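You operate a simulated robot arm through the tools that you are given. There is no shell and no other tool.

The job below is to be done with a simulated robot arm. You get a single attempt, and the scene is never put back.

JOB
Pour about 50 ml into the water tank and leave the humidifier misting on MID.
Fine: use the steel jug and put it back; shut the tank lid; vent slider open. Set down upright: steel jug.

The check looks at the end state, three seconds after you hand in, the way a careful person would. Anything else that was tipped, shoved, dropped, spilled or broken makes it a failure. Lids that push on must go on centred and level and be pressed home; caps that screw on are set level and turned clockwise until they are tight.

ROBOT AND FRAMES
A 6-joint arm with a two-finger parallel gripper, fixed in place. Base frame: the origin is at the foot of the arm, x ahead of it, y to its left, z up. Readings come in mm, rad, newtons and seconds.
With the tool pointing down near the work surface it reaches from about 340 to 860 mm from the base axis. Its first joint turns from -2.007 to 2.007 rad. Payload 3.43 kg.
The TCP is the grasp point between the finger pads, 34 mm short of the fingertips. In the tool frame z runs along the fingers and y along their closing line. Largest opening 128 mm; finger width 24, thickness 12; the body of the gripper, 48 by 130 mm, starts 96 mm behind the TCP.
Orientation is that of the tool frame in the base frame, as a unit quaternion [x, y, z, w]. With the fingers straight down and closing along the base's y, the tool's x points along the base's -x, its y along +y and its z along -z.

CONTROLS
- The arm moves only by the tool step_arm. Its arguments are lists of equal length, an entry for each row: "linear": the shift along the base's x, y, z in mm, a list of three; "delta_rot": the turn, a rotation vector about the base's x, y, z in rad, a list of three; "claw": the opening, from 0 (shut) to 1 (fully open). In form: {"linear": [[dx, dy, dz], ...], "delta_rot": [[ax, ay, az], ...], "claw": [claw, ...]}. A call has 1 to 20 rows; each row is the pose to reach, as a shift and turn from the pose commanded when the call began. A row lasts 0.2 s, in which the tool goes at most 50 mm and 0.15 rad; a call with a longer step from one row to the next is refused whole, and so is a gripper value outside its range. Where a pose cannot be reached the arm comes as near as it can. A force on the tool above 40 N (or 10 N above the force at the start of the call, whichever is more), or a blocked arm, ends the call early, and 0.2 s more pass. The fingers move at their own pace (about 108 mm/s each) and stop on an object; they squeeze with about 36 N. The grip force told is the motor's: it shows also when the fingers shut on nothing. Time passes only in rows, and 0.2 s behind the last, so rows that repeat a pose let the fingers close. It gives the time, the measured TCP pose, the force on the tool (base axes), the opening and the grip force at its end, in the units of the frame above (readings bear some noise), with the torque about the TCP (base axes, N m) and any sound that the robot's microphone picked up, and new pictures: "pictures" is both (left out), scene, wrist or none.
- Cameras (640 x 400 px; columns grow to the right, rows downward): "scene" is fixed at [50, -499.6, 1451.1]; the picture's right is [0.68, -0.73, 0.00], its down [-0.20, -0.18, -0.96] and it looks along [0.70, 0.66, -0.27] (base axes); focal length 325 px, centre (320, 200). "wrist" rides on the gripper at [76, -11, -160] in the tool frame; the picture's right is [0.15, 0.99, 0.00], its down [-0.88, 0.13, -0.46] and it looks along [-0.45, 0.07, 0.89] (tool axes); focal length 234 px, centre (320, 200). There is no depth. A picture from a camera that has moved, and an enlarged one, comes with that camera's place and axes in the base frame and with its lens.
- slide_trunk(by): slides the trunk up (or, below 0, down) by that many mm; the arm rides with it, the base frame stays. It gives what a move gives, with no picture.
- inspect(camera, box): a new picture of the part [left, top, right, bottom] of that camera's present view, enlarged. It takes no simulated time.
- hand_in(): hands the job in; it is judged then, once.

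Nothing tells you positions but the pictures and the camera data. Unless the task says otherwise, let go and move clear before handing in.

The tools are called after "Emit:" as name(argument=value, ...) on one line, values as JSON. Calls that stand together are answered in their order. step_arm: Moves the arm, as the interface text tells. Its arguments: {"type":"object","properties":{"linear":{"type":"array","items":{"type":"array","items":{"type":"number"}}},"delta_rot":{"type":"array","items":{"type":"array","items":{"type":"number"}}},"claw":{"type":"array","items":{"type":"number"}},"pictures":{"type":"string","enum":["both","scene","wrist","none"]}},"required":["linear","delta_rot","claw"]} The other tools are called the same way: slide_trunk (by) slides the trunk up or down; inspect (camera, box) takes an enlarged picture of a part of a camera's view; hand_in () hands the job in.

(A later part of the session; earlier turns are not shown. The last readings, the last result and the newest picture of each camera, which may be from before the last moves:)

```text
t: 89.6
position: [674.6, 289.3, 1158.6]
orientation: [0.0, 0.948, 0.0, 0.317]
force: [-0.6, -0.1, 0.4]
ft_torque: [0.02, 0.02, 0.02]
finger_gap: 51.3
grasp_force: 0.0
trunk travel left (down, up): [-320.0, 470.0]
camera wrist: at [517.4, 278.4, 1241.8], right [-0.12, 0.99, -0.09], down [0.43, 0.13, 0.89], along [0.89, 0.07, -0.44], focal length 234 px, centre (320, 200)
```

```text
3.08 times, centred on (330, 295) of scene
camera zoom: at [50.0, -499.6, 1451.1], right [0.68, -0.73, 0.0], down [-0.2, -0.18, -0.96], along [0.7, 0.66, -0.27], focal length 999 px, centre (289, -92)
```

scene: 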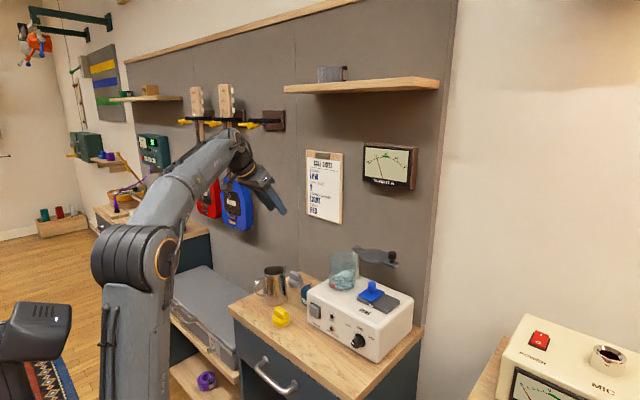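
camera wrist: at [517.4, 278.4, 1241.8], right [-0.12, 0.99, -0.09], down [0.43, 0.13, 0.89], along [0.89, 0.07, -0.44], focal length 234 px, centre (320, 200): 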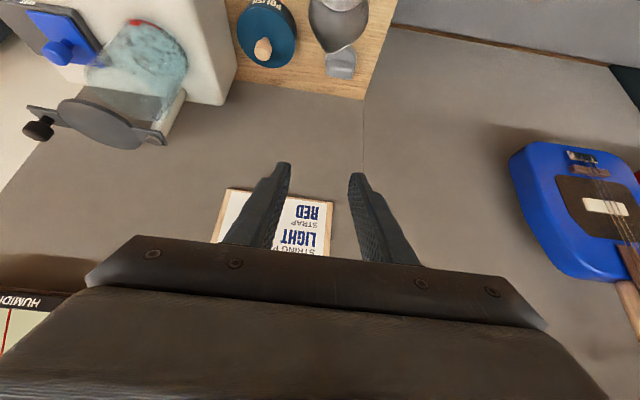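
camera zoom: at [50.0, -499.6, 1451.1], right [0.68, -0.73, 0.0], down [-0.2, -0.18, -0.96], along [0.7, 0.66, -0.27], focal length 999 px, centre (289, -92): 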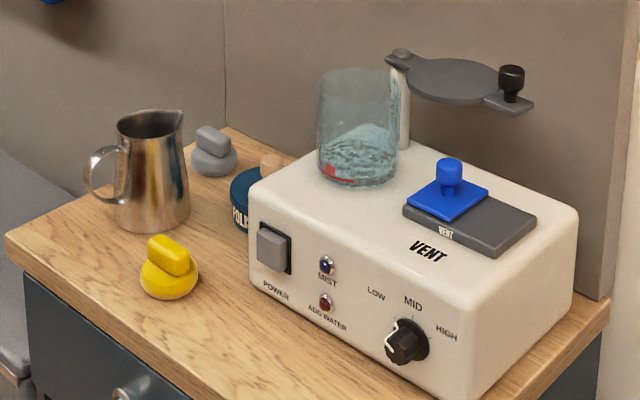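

No spill and everything else undisturbed. Now back to the lid: move to the earlier viewing pose near it and locate the knob.

Emit:
step_arm(linear=[[0, -30, 5], [0, -70, 10], [0, -115, 15], [5, -160, 15], [10, -205, 15], [10, -250, 15], [10, -290, 15], [10, -325, 15], [10, -350, 15]], delta_rot=[[0, 0, 0.05], [0, 0, 0.1], [0, 0, 0.17], [0, 0, 0.24], [0, 0, 0.31], [0, 0, 0.38], [0, 0, 0.45], [0, 0, 0.52], [0, 0, 0.6]], claw=[0.4, 0.4, 0.4, 0.4, 0.4, 0.4, 0.4, 0.4, 0.4])

Emit:
inspect(camera="wrist", box=[200, 60, 420, 200])

Emit:
inspect(camera="scene", box=[340, 220, 420, 280])

```text
t: 91.6
position: [681.8, -61.8, 1172.8]
orientation: [-0.282, 0.906, 0.093, 0.303]
force: [0.7, 0.8, 0.0]
ft_torque: [-0.01, -0.02, -0.01]
finger_gap: 51.3
grasp_force: 0.1
trunk travel left (down, up): [-320.0, 470.0]
camera wrist: at [558.0, -159.1, 1256.6], right [-0.66, 0.75, -0.09], down [0.28, 0.35, 0.89], along [0.7, 0.56, -0.44], focal length 234 px, centre (320, 200)
```

scene: 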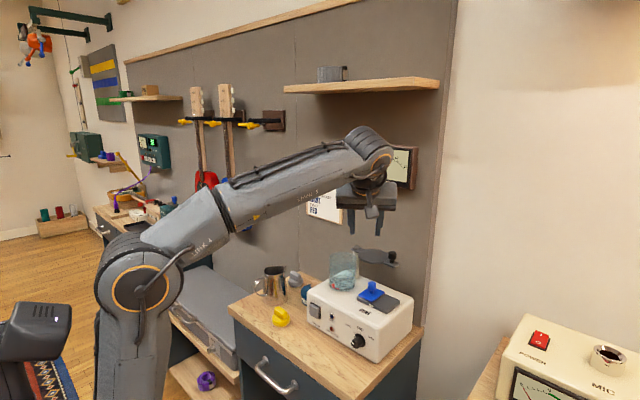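
wrist: 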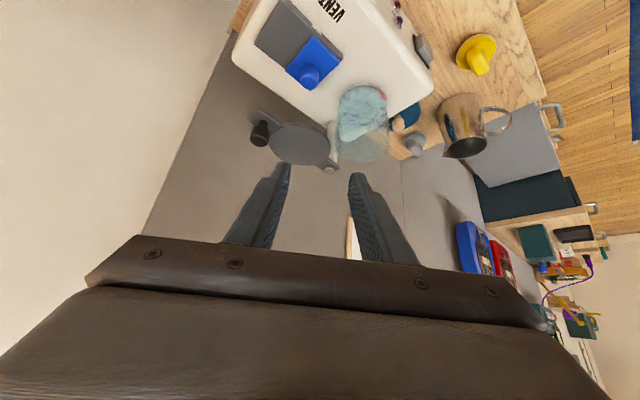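

```text
2.86 times, centred on (310, 130) of wrist
camera zoom: at [558.0, -159.1, 1256.6], right [-0.66, 0.75, -0.09], down [0.28, 0.35, 0.89], along [0.7, 0.56, -0.44], focal length 669 px, centre (349, 400)
```

zoom: 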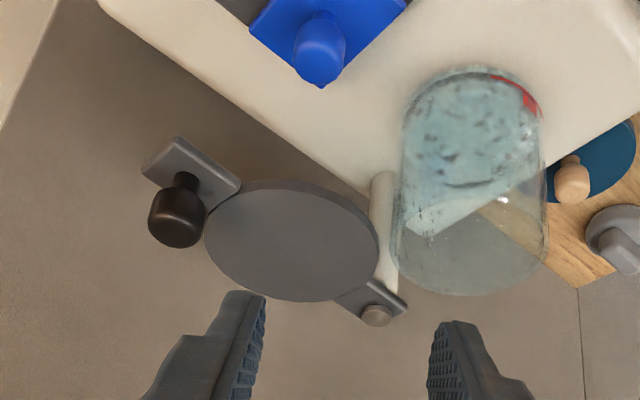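

```text
6.67 times, centred on (380, 250) of scene
camera zoom: at [50.0, -499.6, 1451.1], right [0.68, -0.73, 0.0], down [-0.2, -0.18, -0.96], along [0.7, 0.66, -0.27], focal length 2164 px, centre (-80, -133)
```

zoom: 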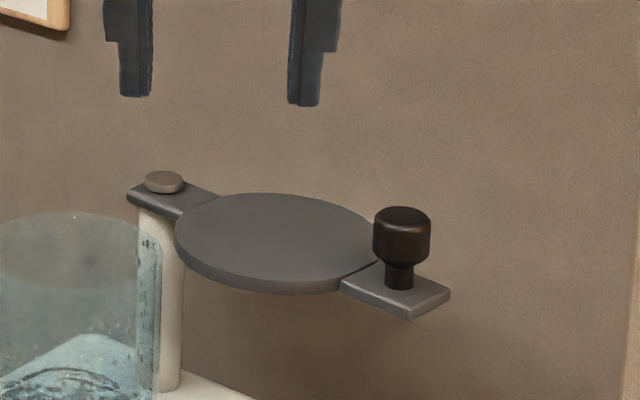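

The lid sits at about 85° now, with its knob at (802, -75). I'll move above it, check, then lower and grip.

Emit:
step_arm(linear=[[30, -7, -10], [60, -14, -20], [90, -21, -40], [108.4, -25.9, -55]], delta_rot=[[0, 0, 0.05], [0, 0, 0.1], [0, 0, 0.15], [0, 0, 0.2]], claw=[0.4, 0.4, 0.4, 0.4], pictures="none")

Emit:
inspect(camera="wrist", box=[220, 80, 420, 230])

Emit:
inspect(camera="scene", box=[340, 200, 440, 280])

```text
t: 92.6
position: [791.1, -88.1, 1118.9]
orientation: [-0.37, 0.873, 0.123, 0.292]
force: [0.1, 0.6, -0.6]
ft_torque: [-0.06, -0.03, -0.04]
finger_gap: 51.1
grasp_force: 0.1
trunk travel left (down, up): [-320.0, 470.0]
```

```text
2.67 times, centred on (320, 155) of wrist
camera zoom: at [690.0, -207.2, 1201.3], right [-0.79, 0.6, -0.09], down [0.2, 0.4, 0.89], along [0.58, 0.69, -0.44], focal length 624 px, centre (320, 320)
```

zoom: 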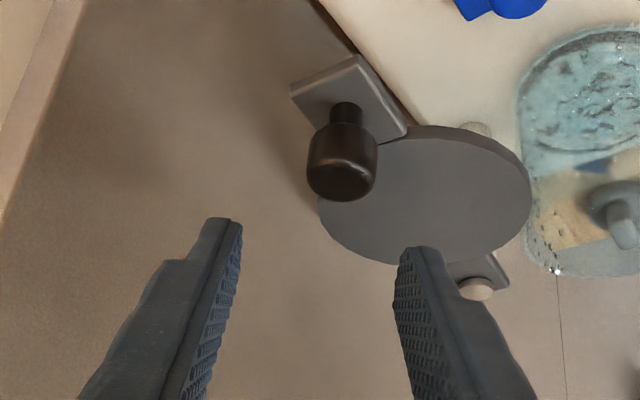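

```text
5.00 times, centred on (390, 240) of scene
camera zoom: at [50.0, -499.6, 1451.1], right [0.68, -0.73, 0.0], down [-0.2, -0.18, -0.96], along [0.7, 0.66, -0.27], focal length 1623 px, centre (-30, 0)
```

zoom: 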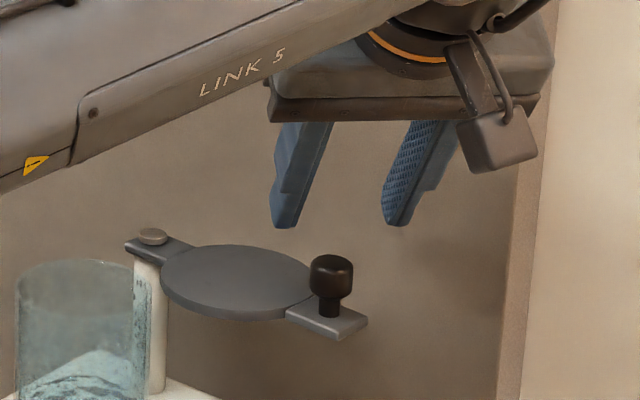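

Emit:
step_arm(linear=[[-1, -1, -15], [-2, -2, -30], [-2, -2, -43.5], [-2, -2, -43.5]], delta_rot=[[0, 0, 0], [0, 0, 0], [0, 0, 0], [0, 0, 0]], claw=[0.4, 0.4, 0.4, 0.4], pictures="none")

Emit:
inspect(camera="wrist", box=[220, 80, 420, 230])

Emit:
inspect(camera="scene", box=[340, 200, 440, 280])

```text
t: 93.6
position: [791.3, -89.2, 1075.3]
orientation: [-0.369, 0.874, 0.123, 0.292]
force: [0.2, -0.7, -0.1]
ft_torque: [-0.02, 0.02, 0.0]
finger_gap: 51.1
grasp_force: 0.0
trunk travel left (down, up): [-320.0, 470.0]
```

```text
2.67 times, centred on (320, 155) of wrist
camera zoom: at [689.3, -208.4, 1157.8], right [-0.79, 0.61, -0.09], down [0.21, 0.4, 0.89], along [0.58, 0.69, -0.44], focal length 624 px, centre (320, 320)
```

zoom: 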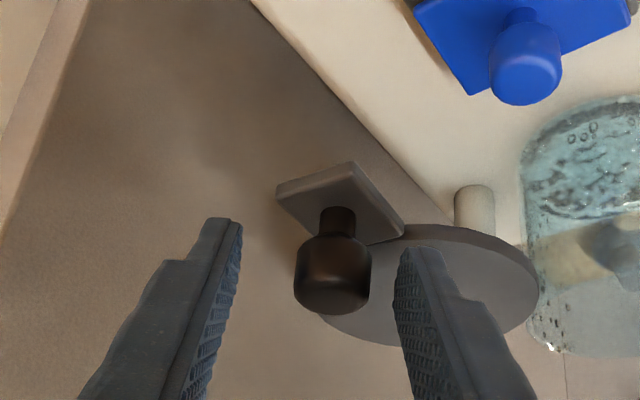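

```text
5.00 times, centred on (390, 240) of scene
camera zoom: at [50.0, -499.6, 1451.1], right [0.68, -0.73, 0.0], down [-0.2, -0.18, -0.96], along [0.7, 0.66, -0.27], focal length 1623 px, centre (-30, 0)
```

zoom: 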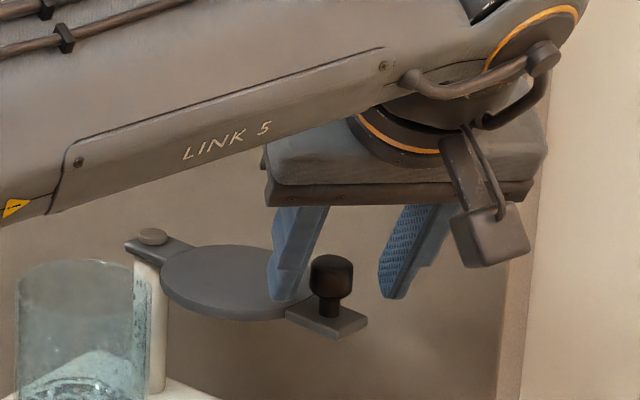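

Knob between the pads. Closing.

Emit:
step_arm(linear=[[0, 0, 0], [0, 0, 0], [0, 0, 0], [0, 0, 0]], delta_rot=[[0, 0, 0], [0, 0, 0], [0, 0, 0], [0, 0, 0]], claw=[0.25, 0.12, 0.05, 0.05], pictures="none")

Emit:
inspect(camera="scene", box=[340, 200, 440, 280])

Emit:
inspect(camera="wrist", box=[220, 80, 420, 230])

```text
t: 94.6
position: [788.7, -86.9, 1075.5]
orientation: [-0.37, 0.873, 0.124, 0.291]
force: [-22.2, 25.0, -6.6]
ft_torque: [0.2, 0.63, 0.51]
finger_gap: 23.1
grasp_force: 45.2
trunk travel left (down, up): [-320.0, 470.0]
```

```text
5.00 times, centred on (390, 240) of scene
camera zoom: at [50.0, -499.6, 1451.1], right [0.68, -0.73, 0.0], down [-0.2, -0.18, -0.96], along [0.7, 0.66, -0.27], focal length 1623 px, centre (-30, 0)
```

zoom: 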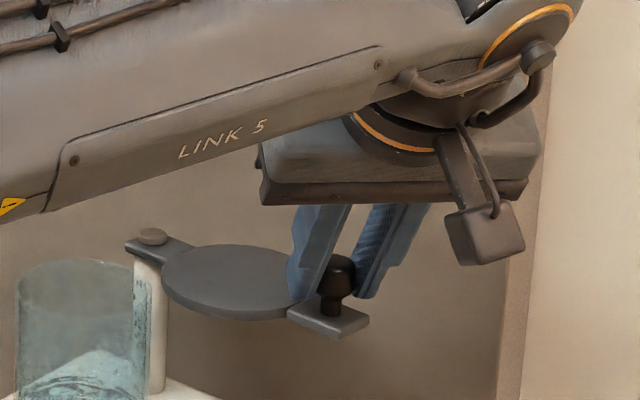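

```text
2.67 times, centred on (320, 155) of wrist
camera zoom: at [688.7, -206.2, 1158.1], right [-0.79, 0.6, -0.09], down [0.21, 0.4, 0.89], along [0.57, 0.69, -0.44], focal length 624 px, centre (320, 320)
```

zoom: 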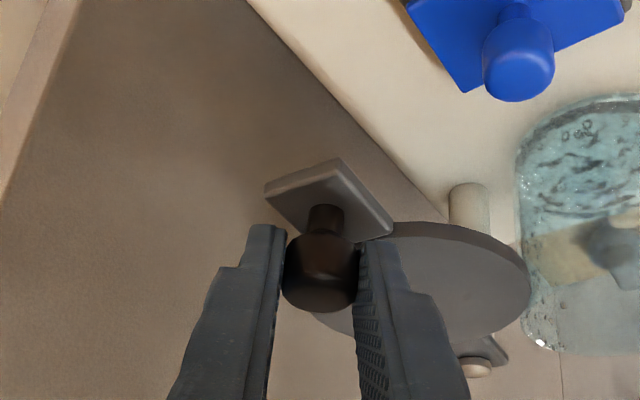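

Gripped; the lid seems to be at its open stop, hence the side force. Swinging it back along the arc.

Emit:
step_arm(linear=[[-4, 1.5, 0], [-10.2, 2.8, 0], [-25.9, 6.2, 0], [-41, 11.5, 0], [-55.4, 18.8, 0], [-68.8, 27.8, 0]], delta_rot=[[0, 0, 0], [0, 0, 0], [0, 0, 0], [0, 0, 0], [0, 0, 0], [0, 0, 0]], claw=[0.05, 0.05, 0.05, 0.05, 0.05, 0.05], pictures="scene")

```text
t: 96.0
position: [721.2, -64.0, 1075.5]
orientation: [-0.368, 0.874, 0.121, 0.292]
force: [-13.4, -22.4, -2.2]
ft_torque: [-0.69, 0.58, -0.38]
finger_gap: 23.0
grasp_force: 45.0
trunk travel left (down, up): [-320.0, 470.0]
```

scene: 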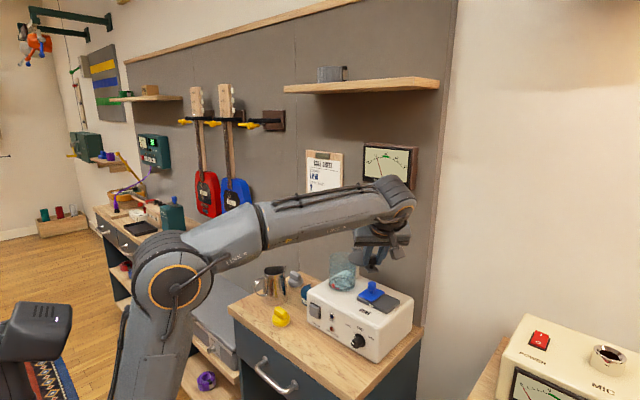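

Emit:
step_arm(linear=[[-2, -2.5, 0], [-14.8, 8.6, 0], [-26.7, 22.2, 0], [-36.7, 37.4, 0], [-45.3, 53.7, 0], [-51.5, 71.1, 0], [-55.7, 89.1, 0]], delta_rot=[[0, 0, 0], [0, 0, -0.05], [0, 0, -0.14], [0, 0, -0.25], [0, 0, -0.36], [0, 0, -0.48], [0, 0, -0.6]], claw=[0.05, 0.05, 0.05, 0.05, 0.05, 0.05, 0.05], pictures="none")

Emit:
inspect(camera="scene", box=[290, 200, 410, 300])

```text
t: 97.6
position: [664.5, 30.5, 1074.1]
orientation: [-0.094, 0.944, 0.032, 0.316]
force: [-19.9, -2.2, -2.1]
ft_torque: [-0.14, 0.97, 0.15]
finger_gap: 23.2
grasp_force: 44.7
trunk travel left (down, up): [-320.0, 470.0]
```

```text
4.00 times, centred on (350, 250) of scene
camera zoom: at [50.0, -499.6, 1451.1], right [0.68, -0.73, 0.0], down [-0.2, -0.18, -0.96], along [0.7, 0.66, -0.27], focal length 1298 px, centre (200, 0)
```

zoom: 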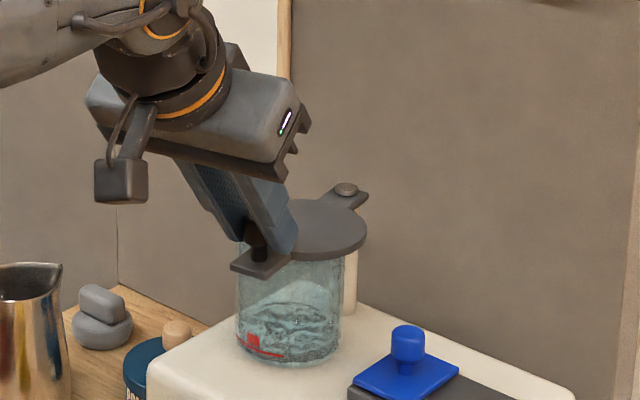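

Emit:
step_arm(linear=[[-3, 7, 0], [-3.8, 15, 0], [-4.3, 22, 0], [-4.5, 28.5, 0], [-4.5, 28.5, 0]], delta_rot=[[0, 0, -0.05], [0, 0, -0.1], [0, 0, -0.15], [0, 0, -0.2], [0, 0, -0.2]], claw=[0.05, 0.05, 0.05, 0.05, 0.05], pictures="none")

Emit:
inspect(camera="scene", box=[290, 200, 410, 300])

Emit:
inspect(camera="wrist", box=[220, 80, 420, 230])

```text
t: 98.8
position: [662.0, 54.5, 1075.9]
orientation: [0.001, 0.948, -0.001, 0.318]
force: [19.1, -6.6, 5.9]
ft_torque: [-0.16, -0.61, -0.13]
finger_gap: 23.0
grasp_force: 45.2
trunk travel left (down, up): [-320.0, 470.0]
```

```text
4.00 times, centred on (350, 250) of scene
camera zoom: at [50.0, -499.6, 1451.1], right [0.68, -0.73, 0.0], down [-0.2, -0.18, -0.96], along [0.7, 0.66, -0.27], focal length 1298 px, centre (200, 0)
```

zoom: 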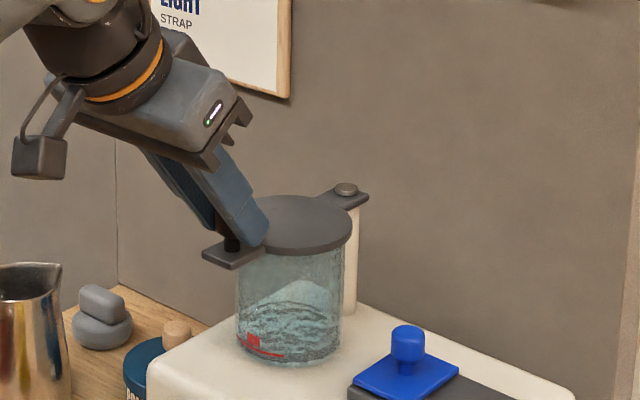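

```text
2.67 times, centred on (320, 155) of wrist
camera zoom: at [505.9, 45.0, 1158.1], right [-0.11, 0.99, -0.09], down [0.43, 0.13, 0.89], along [0.9, 0.06, -0.44], focal length 624 px, centre (320, 320)
```

zoom: 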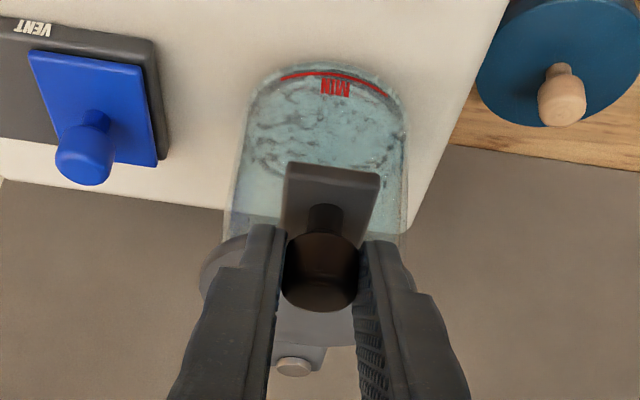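

The lid is back over the tank, matching its original position. I'll nudge it 2 mm further to confirm it's home, then release.

Emit:
step_arm(linear=[[1, 1, 0], [1.5, 2.5, 0], [1.5, 2.5, 0]], delta_rot=[[0, 0, 0], [0, 0, 0], [0, 0, 0]], claw=[0.05, 0.05, 0.05], pictures="none")

Emit:
step_arm(linear=[[0, 0, 0], [0, 0, 0], [0, 0, 20], [-5, 0, 50], [-10, 0, 70]], delta_rot=[[0, 0, 0], [0, 0, 0], [0, 0, 0], [0, 0, 0], [0, 0, 0]], claw=[0.3, 0.4, 0.4, 0.4, 0.4])

Emit:
inspect(camera="scene", box=[290, 200, 410, 300])

Emit:
inspect(camera="wrist", box=[180, 40, 400, 200])

```text
t: 99.6
position: [662.4, 56.5, 1075.4]
orientation: [0.002, 0.949, -0.001, 0.317]
force: [10.0, -28.1, 10.4]
ft_torque: [-0.59, -0.42, -0.49]
finger_gap: 23.2
grasp_force: 45.6
trunk travel left (down, up): [-320.0, 470.0]
```

```text
t: 100.8
position: [652.6, 57.2, 1144.3]
orientation: [0.001, 0.948, -0.001, 0.317]
force: [1.3, -1.2, -0.1]
ft_torque: [0.02, 0.04, 0.04]
finger_gap: 51.4
grasp_force: 0.1
trunk travel left (down, up): [-320.0, 470.0]
camera wrist: at [496.7, 46.9, 1228.1], right [-0.12, 0.99, -0.09], down [0.43, 0.13, 0.89], along [0.9, 0.07, -0.44], focal length 234 px, centre (320, 200)
```

scene: 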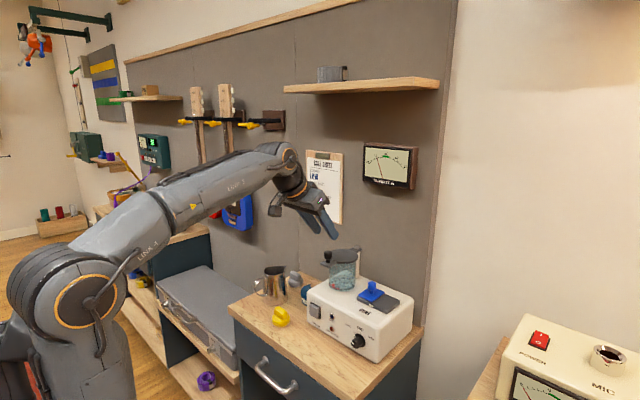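
wrist: 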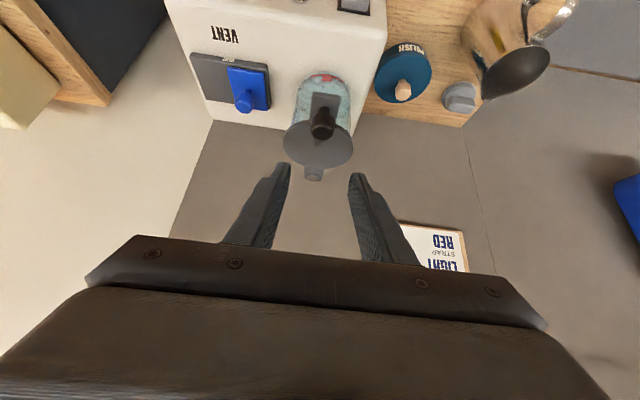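

```text
4.00 times, centred on (350, 250) of scene
camera zoom: at [50.0, -499.6, 1451.1], right [0.68, -0.73, 0.0], down [-0.2, -0.18, -0.96], along [0.7, 0.66, -0.27], focal length 1298 px, centre (200, 0)
```

zoom: 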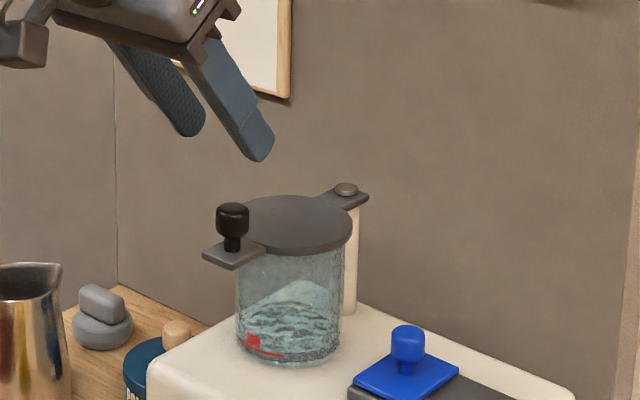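

```text
2.50 times, centred on (290, 120) of wrist
camera zoom: at [496.7, 46.9, 1228.1], right [-0.12, 0.99, -0.09], down [0.43, 0.13, 0.89], along [0.9, 0.07, -0.44], focal length 585 px, centre (395, 400)
```

zoom: 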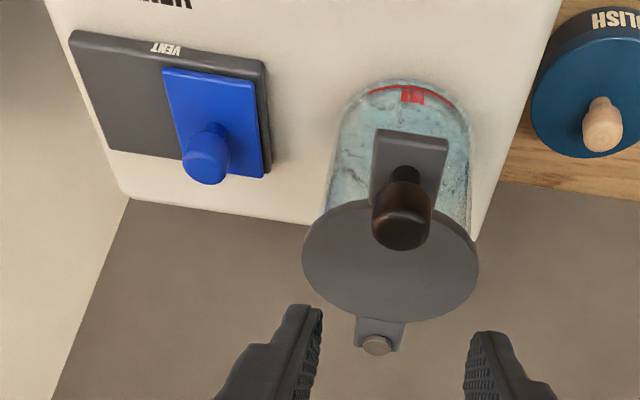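

The lid is shut against its stop. Next the vent slider: knob at (744, -52, top 980). Moving above it.

Emit:
step_arm(linear=[[5, -30, 0], [20, -65, 0], [40, -95, -10], [60, -108, -45], [75, -109, -85], [75.4, -109, -110]], delta_rot=[[0, 0, 0], [0, 0, 0], [0, 0, 0], [0, 0, 0], [0, 0, 0], [0, 0, 0]], claw=[0.4, 0.4, 0.4, 0.4, 0.4, 0.4])

Emit:
inspect(camera="wrist", box=[200, 60, 420, 220])

Emit:
inspect(camera="scene", box=[310, 220, 430, 320])

```text
t: 102.2
position: [727.3, -51.2, 1032.5]
orientation: [0.0, 0.948, -0.001, 0.317]
force: [0.2, 0.4, 0.7]
ft_torque: [0.01, 0.02, -0.03]
finger_gap: 51.2
grasp_force: 0.1
trunk travel left (down, up): [-320.0, 470.0]
camera wrist: at [571.4, -62.2, 1115.0], right [-0.12, 0.99, -0.09], down [0.43, 0.13, 0.89], along [0.9, 0.07, -0.44], focal length 234 px, centre (320, 200)
```

scene: 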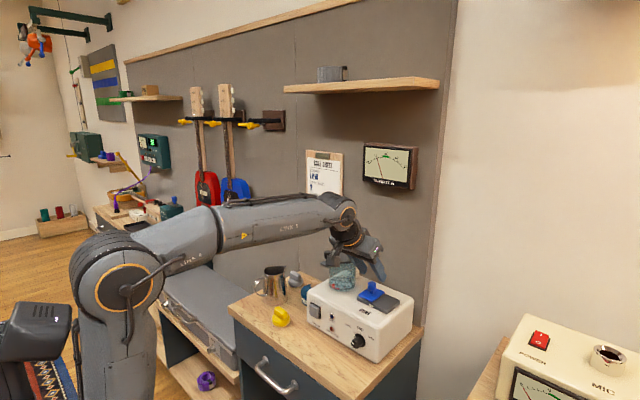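
wrist: 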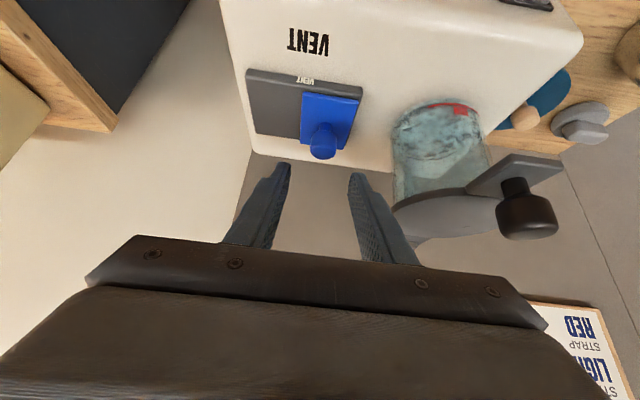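

```text
2.50 times, centred on (310, 140) of wrist
camera zoom: at [571.4, -62.2, 1115.0], right [-0.12, 0.99, -0.09], down [0.43, 0.13, 0.89], along [0.9, 0.07, -0.44], focal length 585 px, centre (345, 350)
```

zoom: 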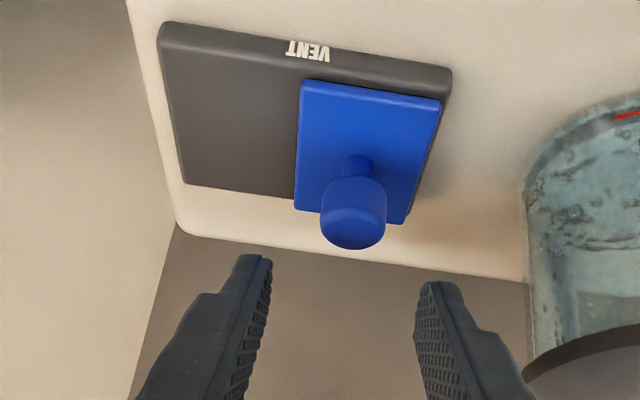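

```text
4.00 times, centred on (370, 270) of scene
camera zoom: at [50.0, -499.6, 1451.1], right [0.68, -0.73, 0.0], down [-0.2, -0.18, -0.96], along [0.7, 0.66, -0.27], focal length 1298 px, centre (120, -80)
```

zoom: 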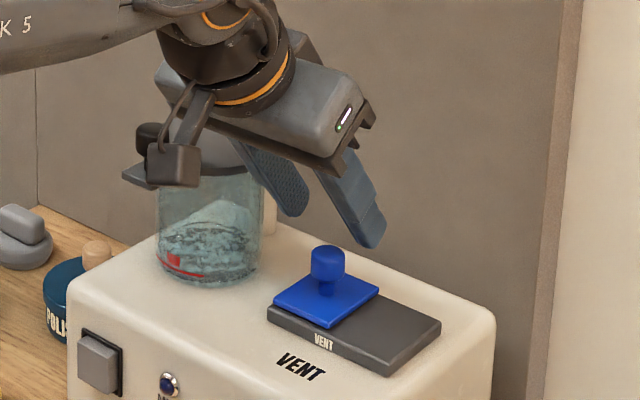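

Emit:
step_arm(linear=[[0, 0, -15], [0, 0, -30], [0, 0, -45], [0, 0, -45]], delta_rot=[[0, 0, 0], [0, 0, 0], [0, 0, 0], [0, 0, 0]], claw=[0.4, 0.4, 0.4, 0.4], pictures="none")

Emit:
inspect(camera="wrist", box=[200, 60, 420, 220])

Emit:
inspect(camera="scene", box=[310, 220, 430, 320])

```text
t: 103.2
position: [727.7, -50.7, 988.8]
orientation: [0.001, 0.948, -0.002, 0.318]
force: [-0.3, -0.2, 0.6]
ft_torque: [0.0, -0.02, 0.0]
finger_gap: 51.0
grasp_force: 0.1
trunk travel left (down, up): [-320.0, 470.0]
```

```text
2.50 times, centred on (310, 140) of wrist
camera zoom: at [571.8, -60.8, 1071.3], right [-0.12, 0.99, -0.09], down [0.43, 0.13, 0.89], along [0.9, 0.07, -0.44], focal length 585 px, centre (345, 350)
```

zoom: 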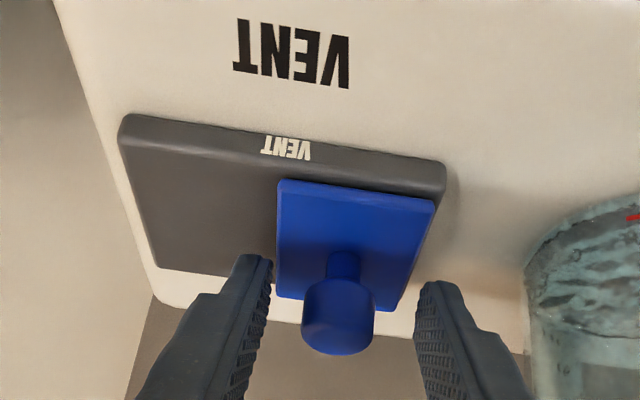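

```text
4.00 times, centred on (370, 270) of scene
camera zoom: at [50.0, -499.6, 1451.1], right [0.68, -0.73, 0.0], down [-0.2, -0.18, -0.96], along [0.7, 0.66, -0.27], focal length 1298 px, centre (120, -80)
```

zoom: 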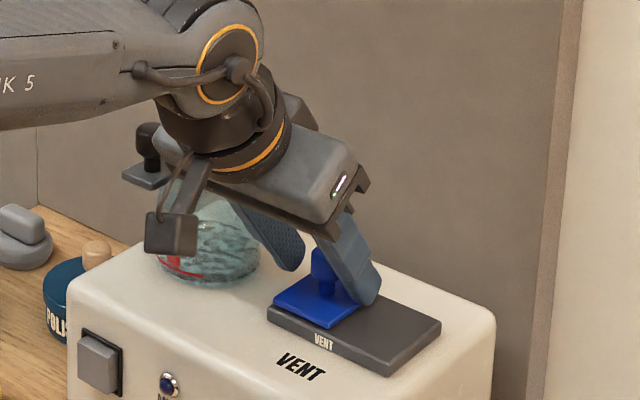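

Emit:
step_arm(linear=[[0, 0, 0], [0, 0, 0], [0, 0, 0], [0, 0, 0]], delta_rot=[[0, 0, 0], [0, 0, 0], [0, 0, 0], [0, 0, 0]], claw=[0.28, 0.15, 0.05, 0.05], pictures="none")

Emit:
step_arm(linear=[[0, -6, 0], [0, -13, 0], [0, -20, 0], [0, -27, 0]], delta_rot=[[0, 0, 0], [0, 0, 0], [0, 0, 0], [0, 0, 0]], claw=[0.05, 0.05, 0.05, 0.05], pictures="none")

Emit:
inspect(camera="wrist", box=[200, 60, 420, 220])

Emit:
inspect(camera="scene", box=[310, 220, 430, 320])

```text
t: 104.2
position: [728.8, -52.1, 988.5]
orientation: [0.001, 0.948, -0.001, 0.318]
force: [0.3, -18.1, -0.9]
ft_torque: [-0.22, -0.07, -0.32]
finger_gap: 23.3
grasp_force: 45.2
trunk travel left (down, up): [-320.0, 470.0]
```

```text
t: 105.2
position: [727.2, -76.6, 988.4]
orientation: [-0.001, 0.949, 0.001, 0.317]
force: [4.2, 0.7, -4.9]
ft_torque: [0.06, 0.48, -0.15]
finger_gap: 23.7
grasp_force: 45.0
trunk travel left (down, up): [-320.0, 470.0]
```

```text
2.50 times, centred on (310, 140) of wrist
camera zoom: at [571.8, -87.8, 1071.6], right [-0.12, 0.99, -0.09], down [0.43, 0.13, 0.89], along [0.9, 0.07, -0.44], focal length 585 px, centre (345, 350)
```

zoom: 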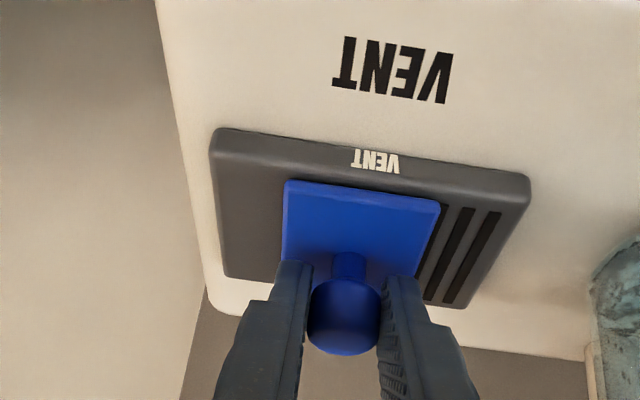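

```text
4.00 times, centred on (370, 270) of scene
camera zoom: at [50.0, -499.6, 1451.1], right [0.68, -0.73, 0.0], down [-0.2, -0.18, -0.96], along [0.7, 0.66, -0.27], focal length 1298 px, centre (120, -80)
```

zoom: 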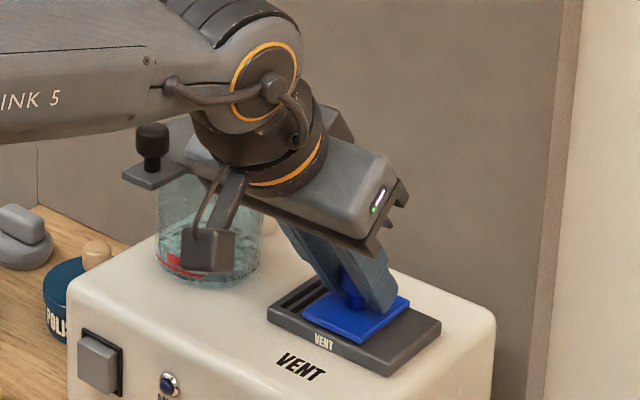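

Vent slots are appearing, so this is the opening direction. Continuing to the end stop.

Emit:
step_arm(linear=[[0, -6, 0], [0, -12, 0], [0, -17, 0], [0, -20, 0], [0, -22, 0], [0, -24, 0]], delta_rot=[[0, 0, 0], [0, 0, 0], [0, 0, 0], [0, 0, 0], [0, 0, 0], [0, 0, 0]], claw=[0.05, 0.05, 0.05, 0.05, 0.05, 0.05], pictures="none")

Emit:
inspect(camera="wrist", box=[200, 60, 420, 220])

Emit:
inspect(camera="scene", box=[310, 220, 430, 320])

```text
t: 106.6
position: [728.9, -101.4, 988.0]
orientation: [0.0, 0.949, -0.001, 0.315]
force: [1.5, 1.7, -15.9]
ft_torque: [0.04, 1.17, 0.03]
finger_gap: 23.6
grasp_force: 45.3
trunk travel left (down, up): [-320.0, 470.0]
```

```text
2.50 times, centred on (310, 140) of wrist
camera zoom: at [572.0, -111.7, 1071.9], right [-0.12, 0.99, -0.09], down [0.43, 0.13, 0.89], along [0.89, 0.07, -0.44], focal length 585 px, centre (345, 350)
```

zoom: 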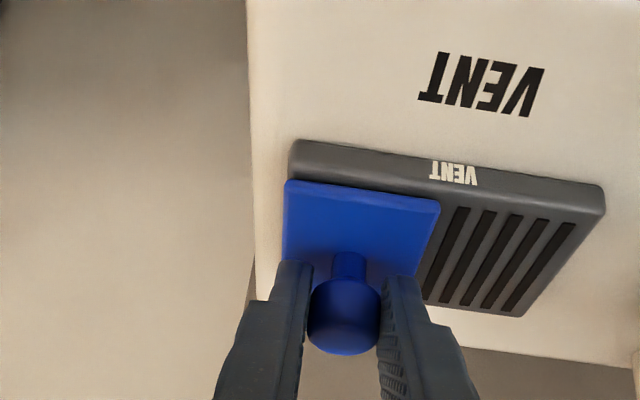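

```text
4.00 times, centred on (370, 270) of scene
camera zoom: at [50.0, -499.6, 1451.1], right [0.68, -0.73, 0.0], down [-0.2, -0.18, -0.96], along [0.7, 0.66, -0.27], focal length 1298 px, centre (120, -80)
```

zoom: 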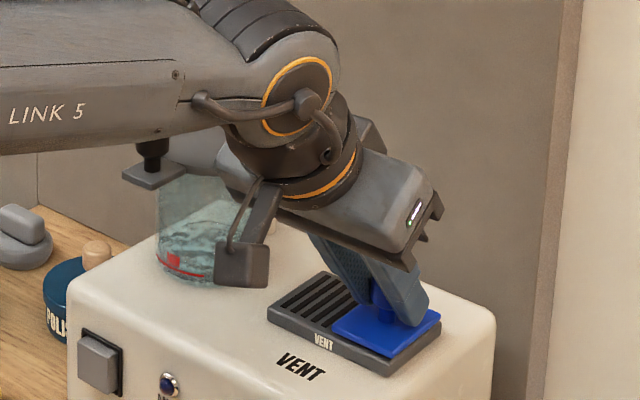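

The vent is fully open with all slots exposed. Releasing and rising, then I'll turn to the front panel.

Emit:
step_arm(linear=[[0, 0, 0], [0, 0, 0], [0, 0, 20], [-10, 0, 50], [-40, 0, 80], [-80, 0, 90]], delta_rot=[[0, 0, 0], [0, 0, 0], [0, 0, 0], [0, 0, 0], [0, 0, 0], [0, 0, 0]], claw=[0.3, 0.35, 0.35, 0.35, 0.35, 0.35], pictures="none")

Emit:
step_arm(linear=[[-10, 3, 0], [-20, 6, 0], [-30, 9, 0], [-40, 11, 0]], delta_rot=[[0, -0.12, 0], [0, -0.24, 0], [0, -0.36, 0], [0, -0.48, 0]], claw=[0.35, 0.35, 0.35, 0.35])

```text
t: 108.0
position: [648.6, -103.0, 1080.8]
orientation: [0.0, 0.949, -0.001, 0.316]
force: [0.8, -0.2, -0.7]
ft_torque: [0.0, -0.01, 0.01]
finger_gap: 44.9
grasp_force: 0.2
trunk travel left (down, up): [-320.0, 470.0]
```

```text
t: 109.0
position: [667.5, -114.0, 1077.6]
orientation: [0.0, 0.846, 0.0, 0.533]
force: [0.2, 0.0, -0.4]
ft_torque: [0.02, -0.05, -0.01]
finger_gap: 45.0
grasp_force: 0.1
out of reach, approached as far as the arm can: row 2, 3, 4
trunk travel left (down, up): [-320.0, 470.0]
camera wrist: at [490.4, -124.6, 1079.5], right [-0.06, 0.99, -0.13], down [-0.03, 0.13, 0.99], along [1.0, 0.07, 0.02], focal length 234 px, centre (320, 200)
```

scene: 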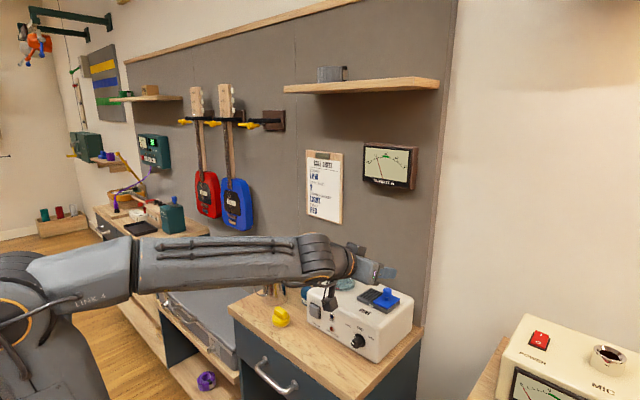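
wrist: 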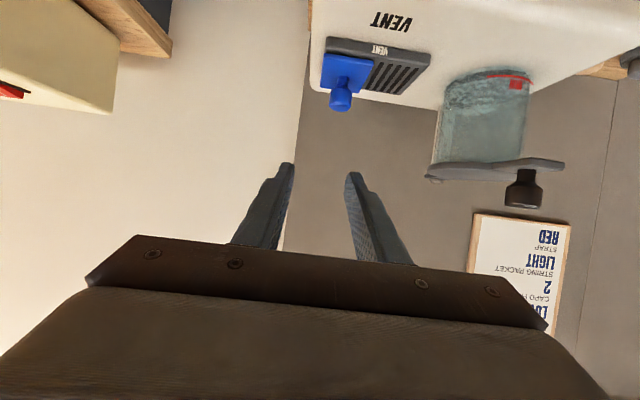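

At this flat tilt the arm can't come closer, so I'll use the steeper 37° tilt for the dial. Moving in front of the panel for a closer look.

Emit:
step_arm(linear=[[-5, 5, 0], [-15, 10, -5], [-25, 15, -10], [-40, 20, -20], [-55, 25, -45]], delta_rot=[[0, 0.12, 0], [0, 0.24, 0], [0, 0.36, 0], [0, 0.48, 0], [0, 0.48, 0]], claw=[0.35, 0.35, 0.35, 0.35, 0.35])

Emit:
inspect(camera="wrist", box=[220, 0, 420, 130])

```text
t: 110.2
position: [611.5, -87.5, 1031.6]
orientation: [0.0, 0.948, -0.001, 0.317]
force: [0.3, -0.2, -0.4]
ft_torque: [0.01, 0.03, 0.01]
finger_gap: 44.9
grasp_force: 0.0
trunk travel left (down, up): [-320.0, 470.0]
camera wrist: at [455.1, -98.5, 1114.9], right [-0.12, 0.99, -0.09], down [0.43, 0.13, 0.89], along [0.9, 0.07, -0.44], focal length 234 px, centre (320, 200)
```

scene: 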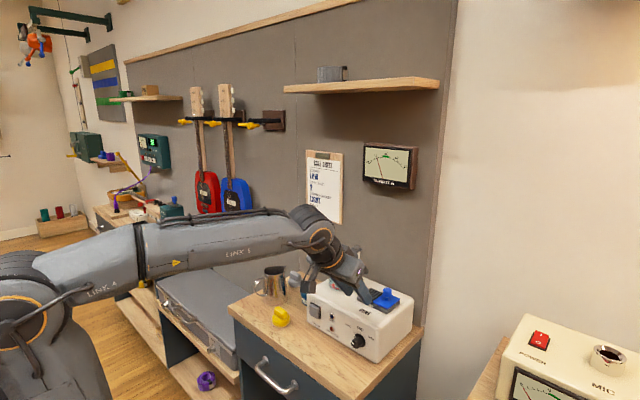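
wrist: 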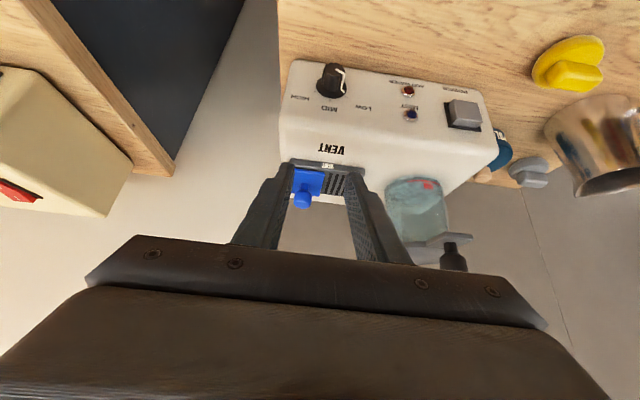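

```text
3.08 times, centred on (320, 65) of wrist
camera zoom: at [455.1, -98.5, 1114.9], right [-0.12, 0.99, -0.09], down [0.43, 0.13, 0.89], along [0.9, 0.07, -0.44], focal length 720 px, centre (320, 615)
```

zoom: 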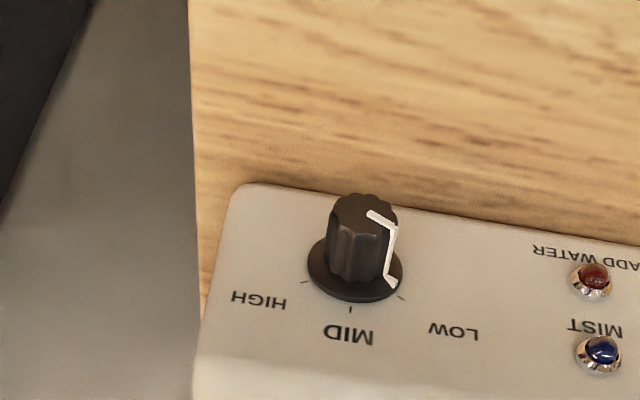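

The dial centre is at about (y -85, z 870), ticks are ±60°, and it points at LOW. I need a +60° turn about x. I'll pre-roll the gripper by -30° and come down in front of the panel onto the dial.

Emit:
step_arm(linear=[[-2, 10, -20], [-3, 20, -42], [-3.5, 30, -65], [-3.5, 42, -93]], delta_rot=[[-0.13, 0, 0], [-0.26, 0, 0], [-0.39, 0, 0], [-0.5236, 0, 0]], claw=[0.36, 0.36, 0.36, 0.36])

Emit:
inspect(camera="wrist", box=[180, 60, 420, 220])

Emit:
inspect(camera="scene", box=[280, 250, 430, 370])

```text
t: 111.2
position: [606.6, -45.7, 939.1]
orientation: [-0.083, 0.916, -0.246, 0.307]
force: [-0.1, 0.2, 0.7]
ft_torque: [0.0, -0.01, 0.04]
finger_gap: 46.2
grasp_force: 0.0
trunk travel left (down, up): [-320.0, 470.0]
camera wrist: at [450.6, -14.6, 1016.7], right [-0.12, 0.81, -0.57], down [0.43, 0.56, 0.71], along [0.9, -0.16, -0.41], focal length 234 px, centre (320, 200)
```

scene: 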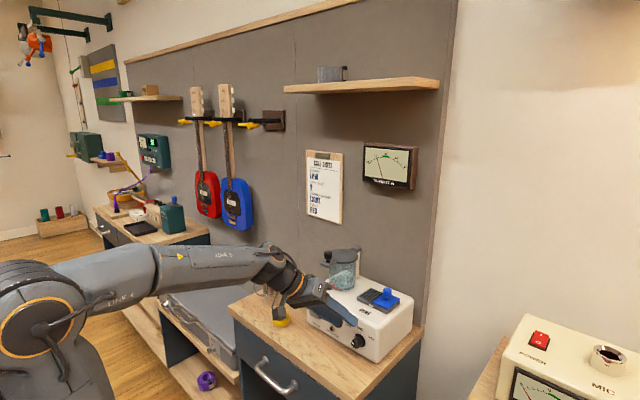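
wrist: 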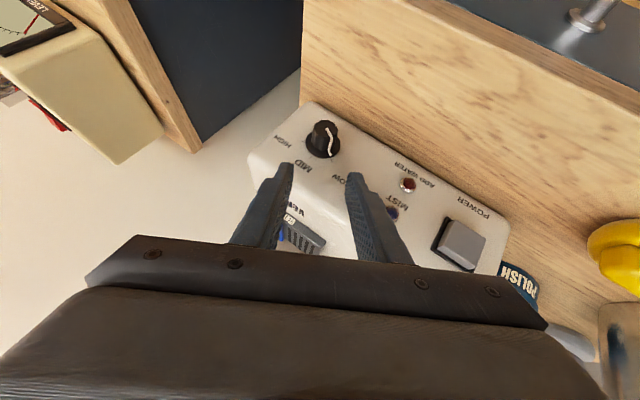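

```text
2.50 times, centred on (300, 140) of wrist
camera zoom: at [450.6, -14.6, 1016.7], right [-0.12, 0.81, -0.57], down [0.43, 0.56, 0.71], along [0.9, -0.16, -0.41], focal length 585 px, centre (370, 350)
```

zoom: 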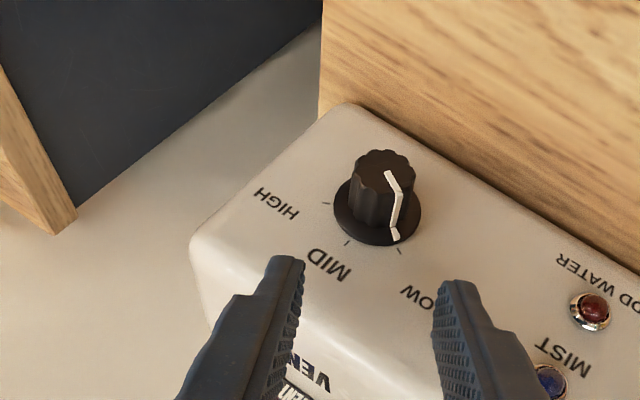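

```text
3.33 times, centred on (355, 310) of scene
camera zoom: at [50.0, -499.6, 1451.1], right [0.68, -0.73, 0.0], down [-0.2, -0.18, -0.96], along [0.7, 0.66, -0.27], focal length 1082 px, centre (203, -167)
```

zoom: 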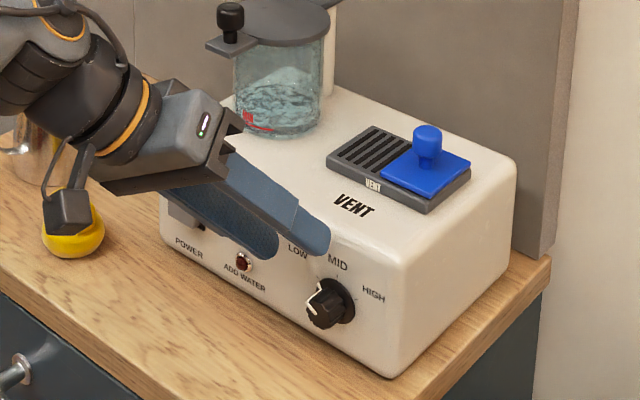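

Reachable, and the dial lines up between the fingers. Moving in onto it.

Emit:
step_arm(linear=[[0, -8, -14], [1, -16, -28], [2.5, -24, -42], [4, -29.8, -52], [4, -29.8, -52]], delta_rot=[[0, 0, 0], [0, 0, 0], [0, 0, 0], [0, 0, 0], [0, 0, 0]], claw=[0.36, 0.36, 0.36, 0.36, 0.36], pictures="none")

Emit:
inspect(camera="wrist", box=[220, 100, 420, 240])

Emit:
inspect(camera="scene", box=[300, 280, 410, 370])

```text
t: 112.4
position: [612.7, -77.8, 886.7]
orientation: [-0.083, 0.916, -0.246, 0.306]
force: [0.4, -0.5, 0.0]
ft_torque: [0.01, 0.04, 0.0]
finger_gap: 45.9
grasp_force: 0.1
trunk travel left (down, up): [-320.0, 470.0]
```

```text
2.86 times, centred on (320, 170) of wrist
camera zoom: at [456.4, -45.2, 964.5], right [-0.12, 0.81, -0.57], down [0.43, 0.56, 0.71], along [0.9, -0.16, -0.41], focal length 669 px, centre (320, 286)
```

zoom: 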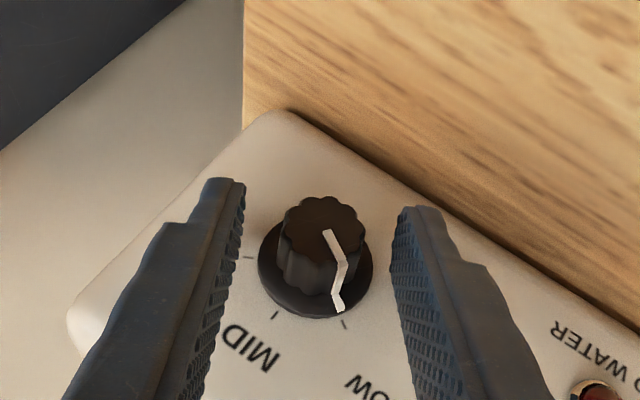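

```text
4.44 times, centred on (355, 325) of scene
camera zoom: at [50.0, -499.6, 1451.1], right [0.68, -0.73, 0.0], down [-0.2, -0.18, -0.96], along [0.7, 0.66, -0.27], focal length 1442 px, centre (164, -356)
```

zoom: 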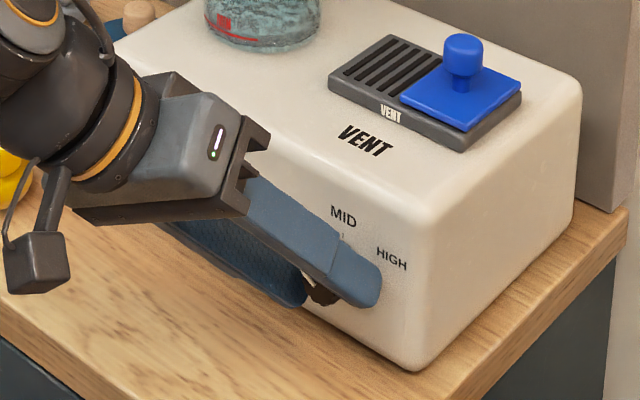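

Emit:
step_arm(linear=[[0, 0, 0], [0, 0, 0], [0, 0, 0], [0, 0, 0]], delta_rot=[[0, 0, 0], [0, 0, 0], [0, 0, 0], [0, 0, 0]], claw=[0.28, 0.18, 0.05, 0.05], pictures="none")

Emit:
inspect(camera="wrist", box=[220, 100, 420, 240])

```text
t: 113.4
position: [612.3, -77.5, 887.3]
orientation: [-0.082, 0.916, -0.245, 0.307]
force: [-0.4, 5.4, -4.5]
ft_torque: [0.11, -0.16, 0.22]
finger_gap: 25.0
grasp_force: 45.0
trunk travel left (down, up): [-320.0, 470.0]
```

```text
2.86 times, centred on (320, 170) of wrist
camera zoom: at [456.4, -44.7, 964.3], right [-0.12, 0.81, -0.57], down [0.43, 0.56, 0.71], along [0.9, -0.16, -0.41], focal length 669 px, centre (320, 286)
```

zoom: 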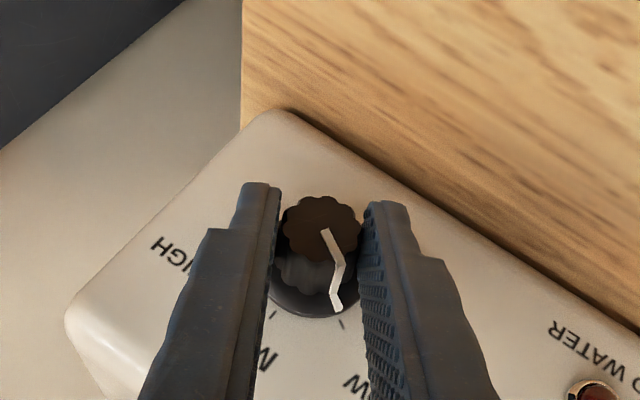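

Dial gripped. Turning it clockwise (+x rotation) about its axis, first 30°.

Emit:
step_arm(linear=[[0, -2.28, 1.06], [0, -4.68, 1.82], [0, -7.16, 2.26], [0, -9.68, 2.37]], delta_rot=[[0.13, 0, 0], [0.26, 0, 0], [0.39, 0, 0], [0.52, 0, 0]], claw=[0.05, 0.05, 0.05, 0.05], pictures="none")

Emit:
inspect(camera="wrist", box=[220, 100, 420, 240])

```text
t: 114.4
position: [613.9, -84.5, 890.4]
orientation: [0.0, 0.948, -0.001, 0.318]
force: [10.8, 23.7, 8.0]
ft_torque: [0.43, 0.49, 0.57]
finger_gap: 25.1
grasp_force: 44.7
trunk travel left (down, up): [-320.0, 470.0]
```

```text
2.86 times, centred on (320, 170) of wrist
camera zoom: at [456.7, -95.6, 972.4], right [-0.12, 0.99, -0.09], down [0.43, 0.13, 0.89], along [0.9, 0.07, -0.44], focal length 669 px, centre (320, 286)
```

zoom: 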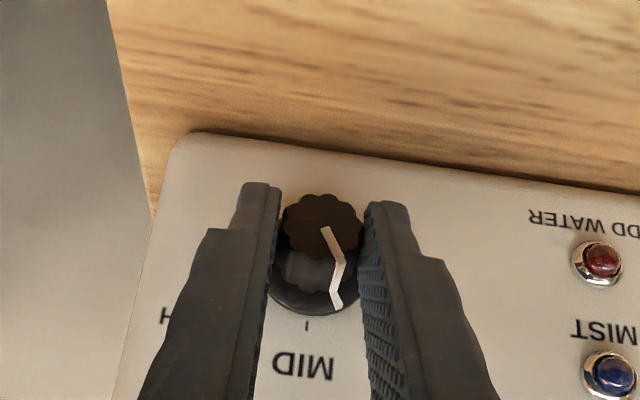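

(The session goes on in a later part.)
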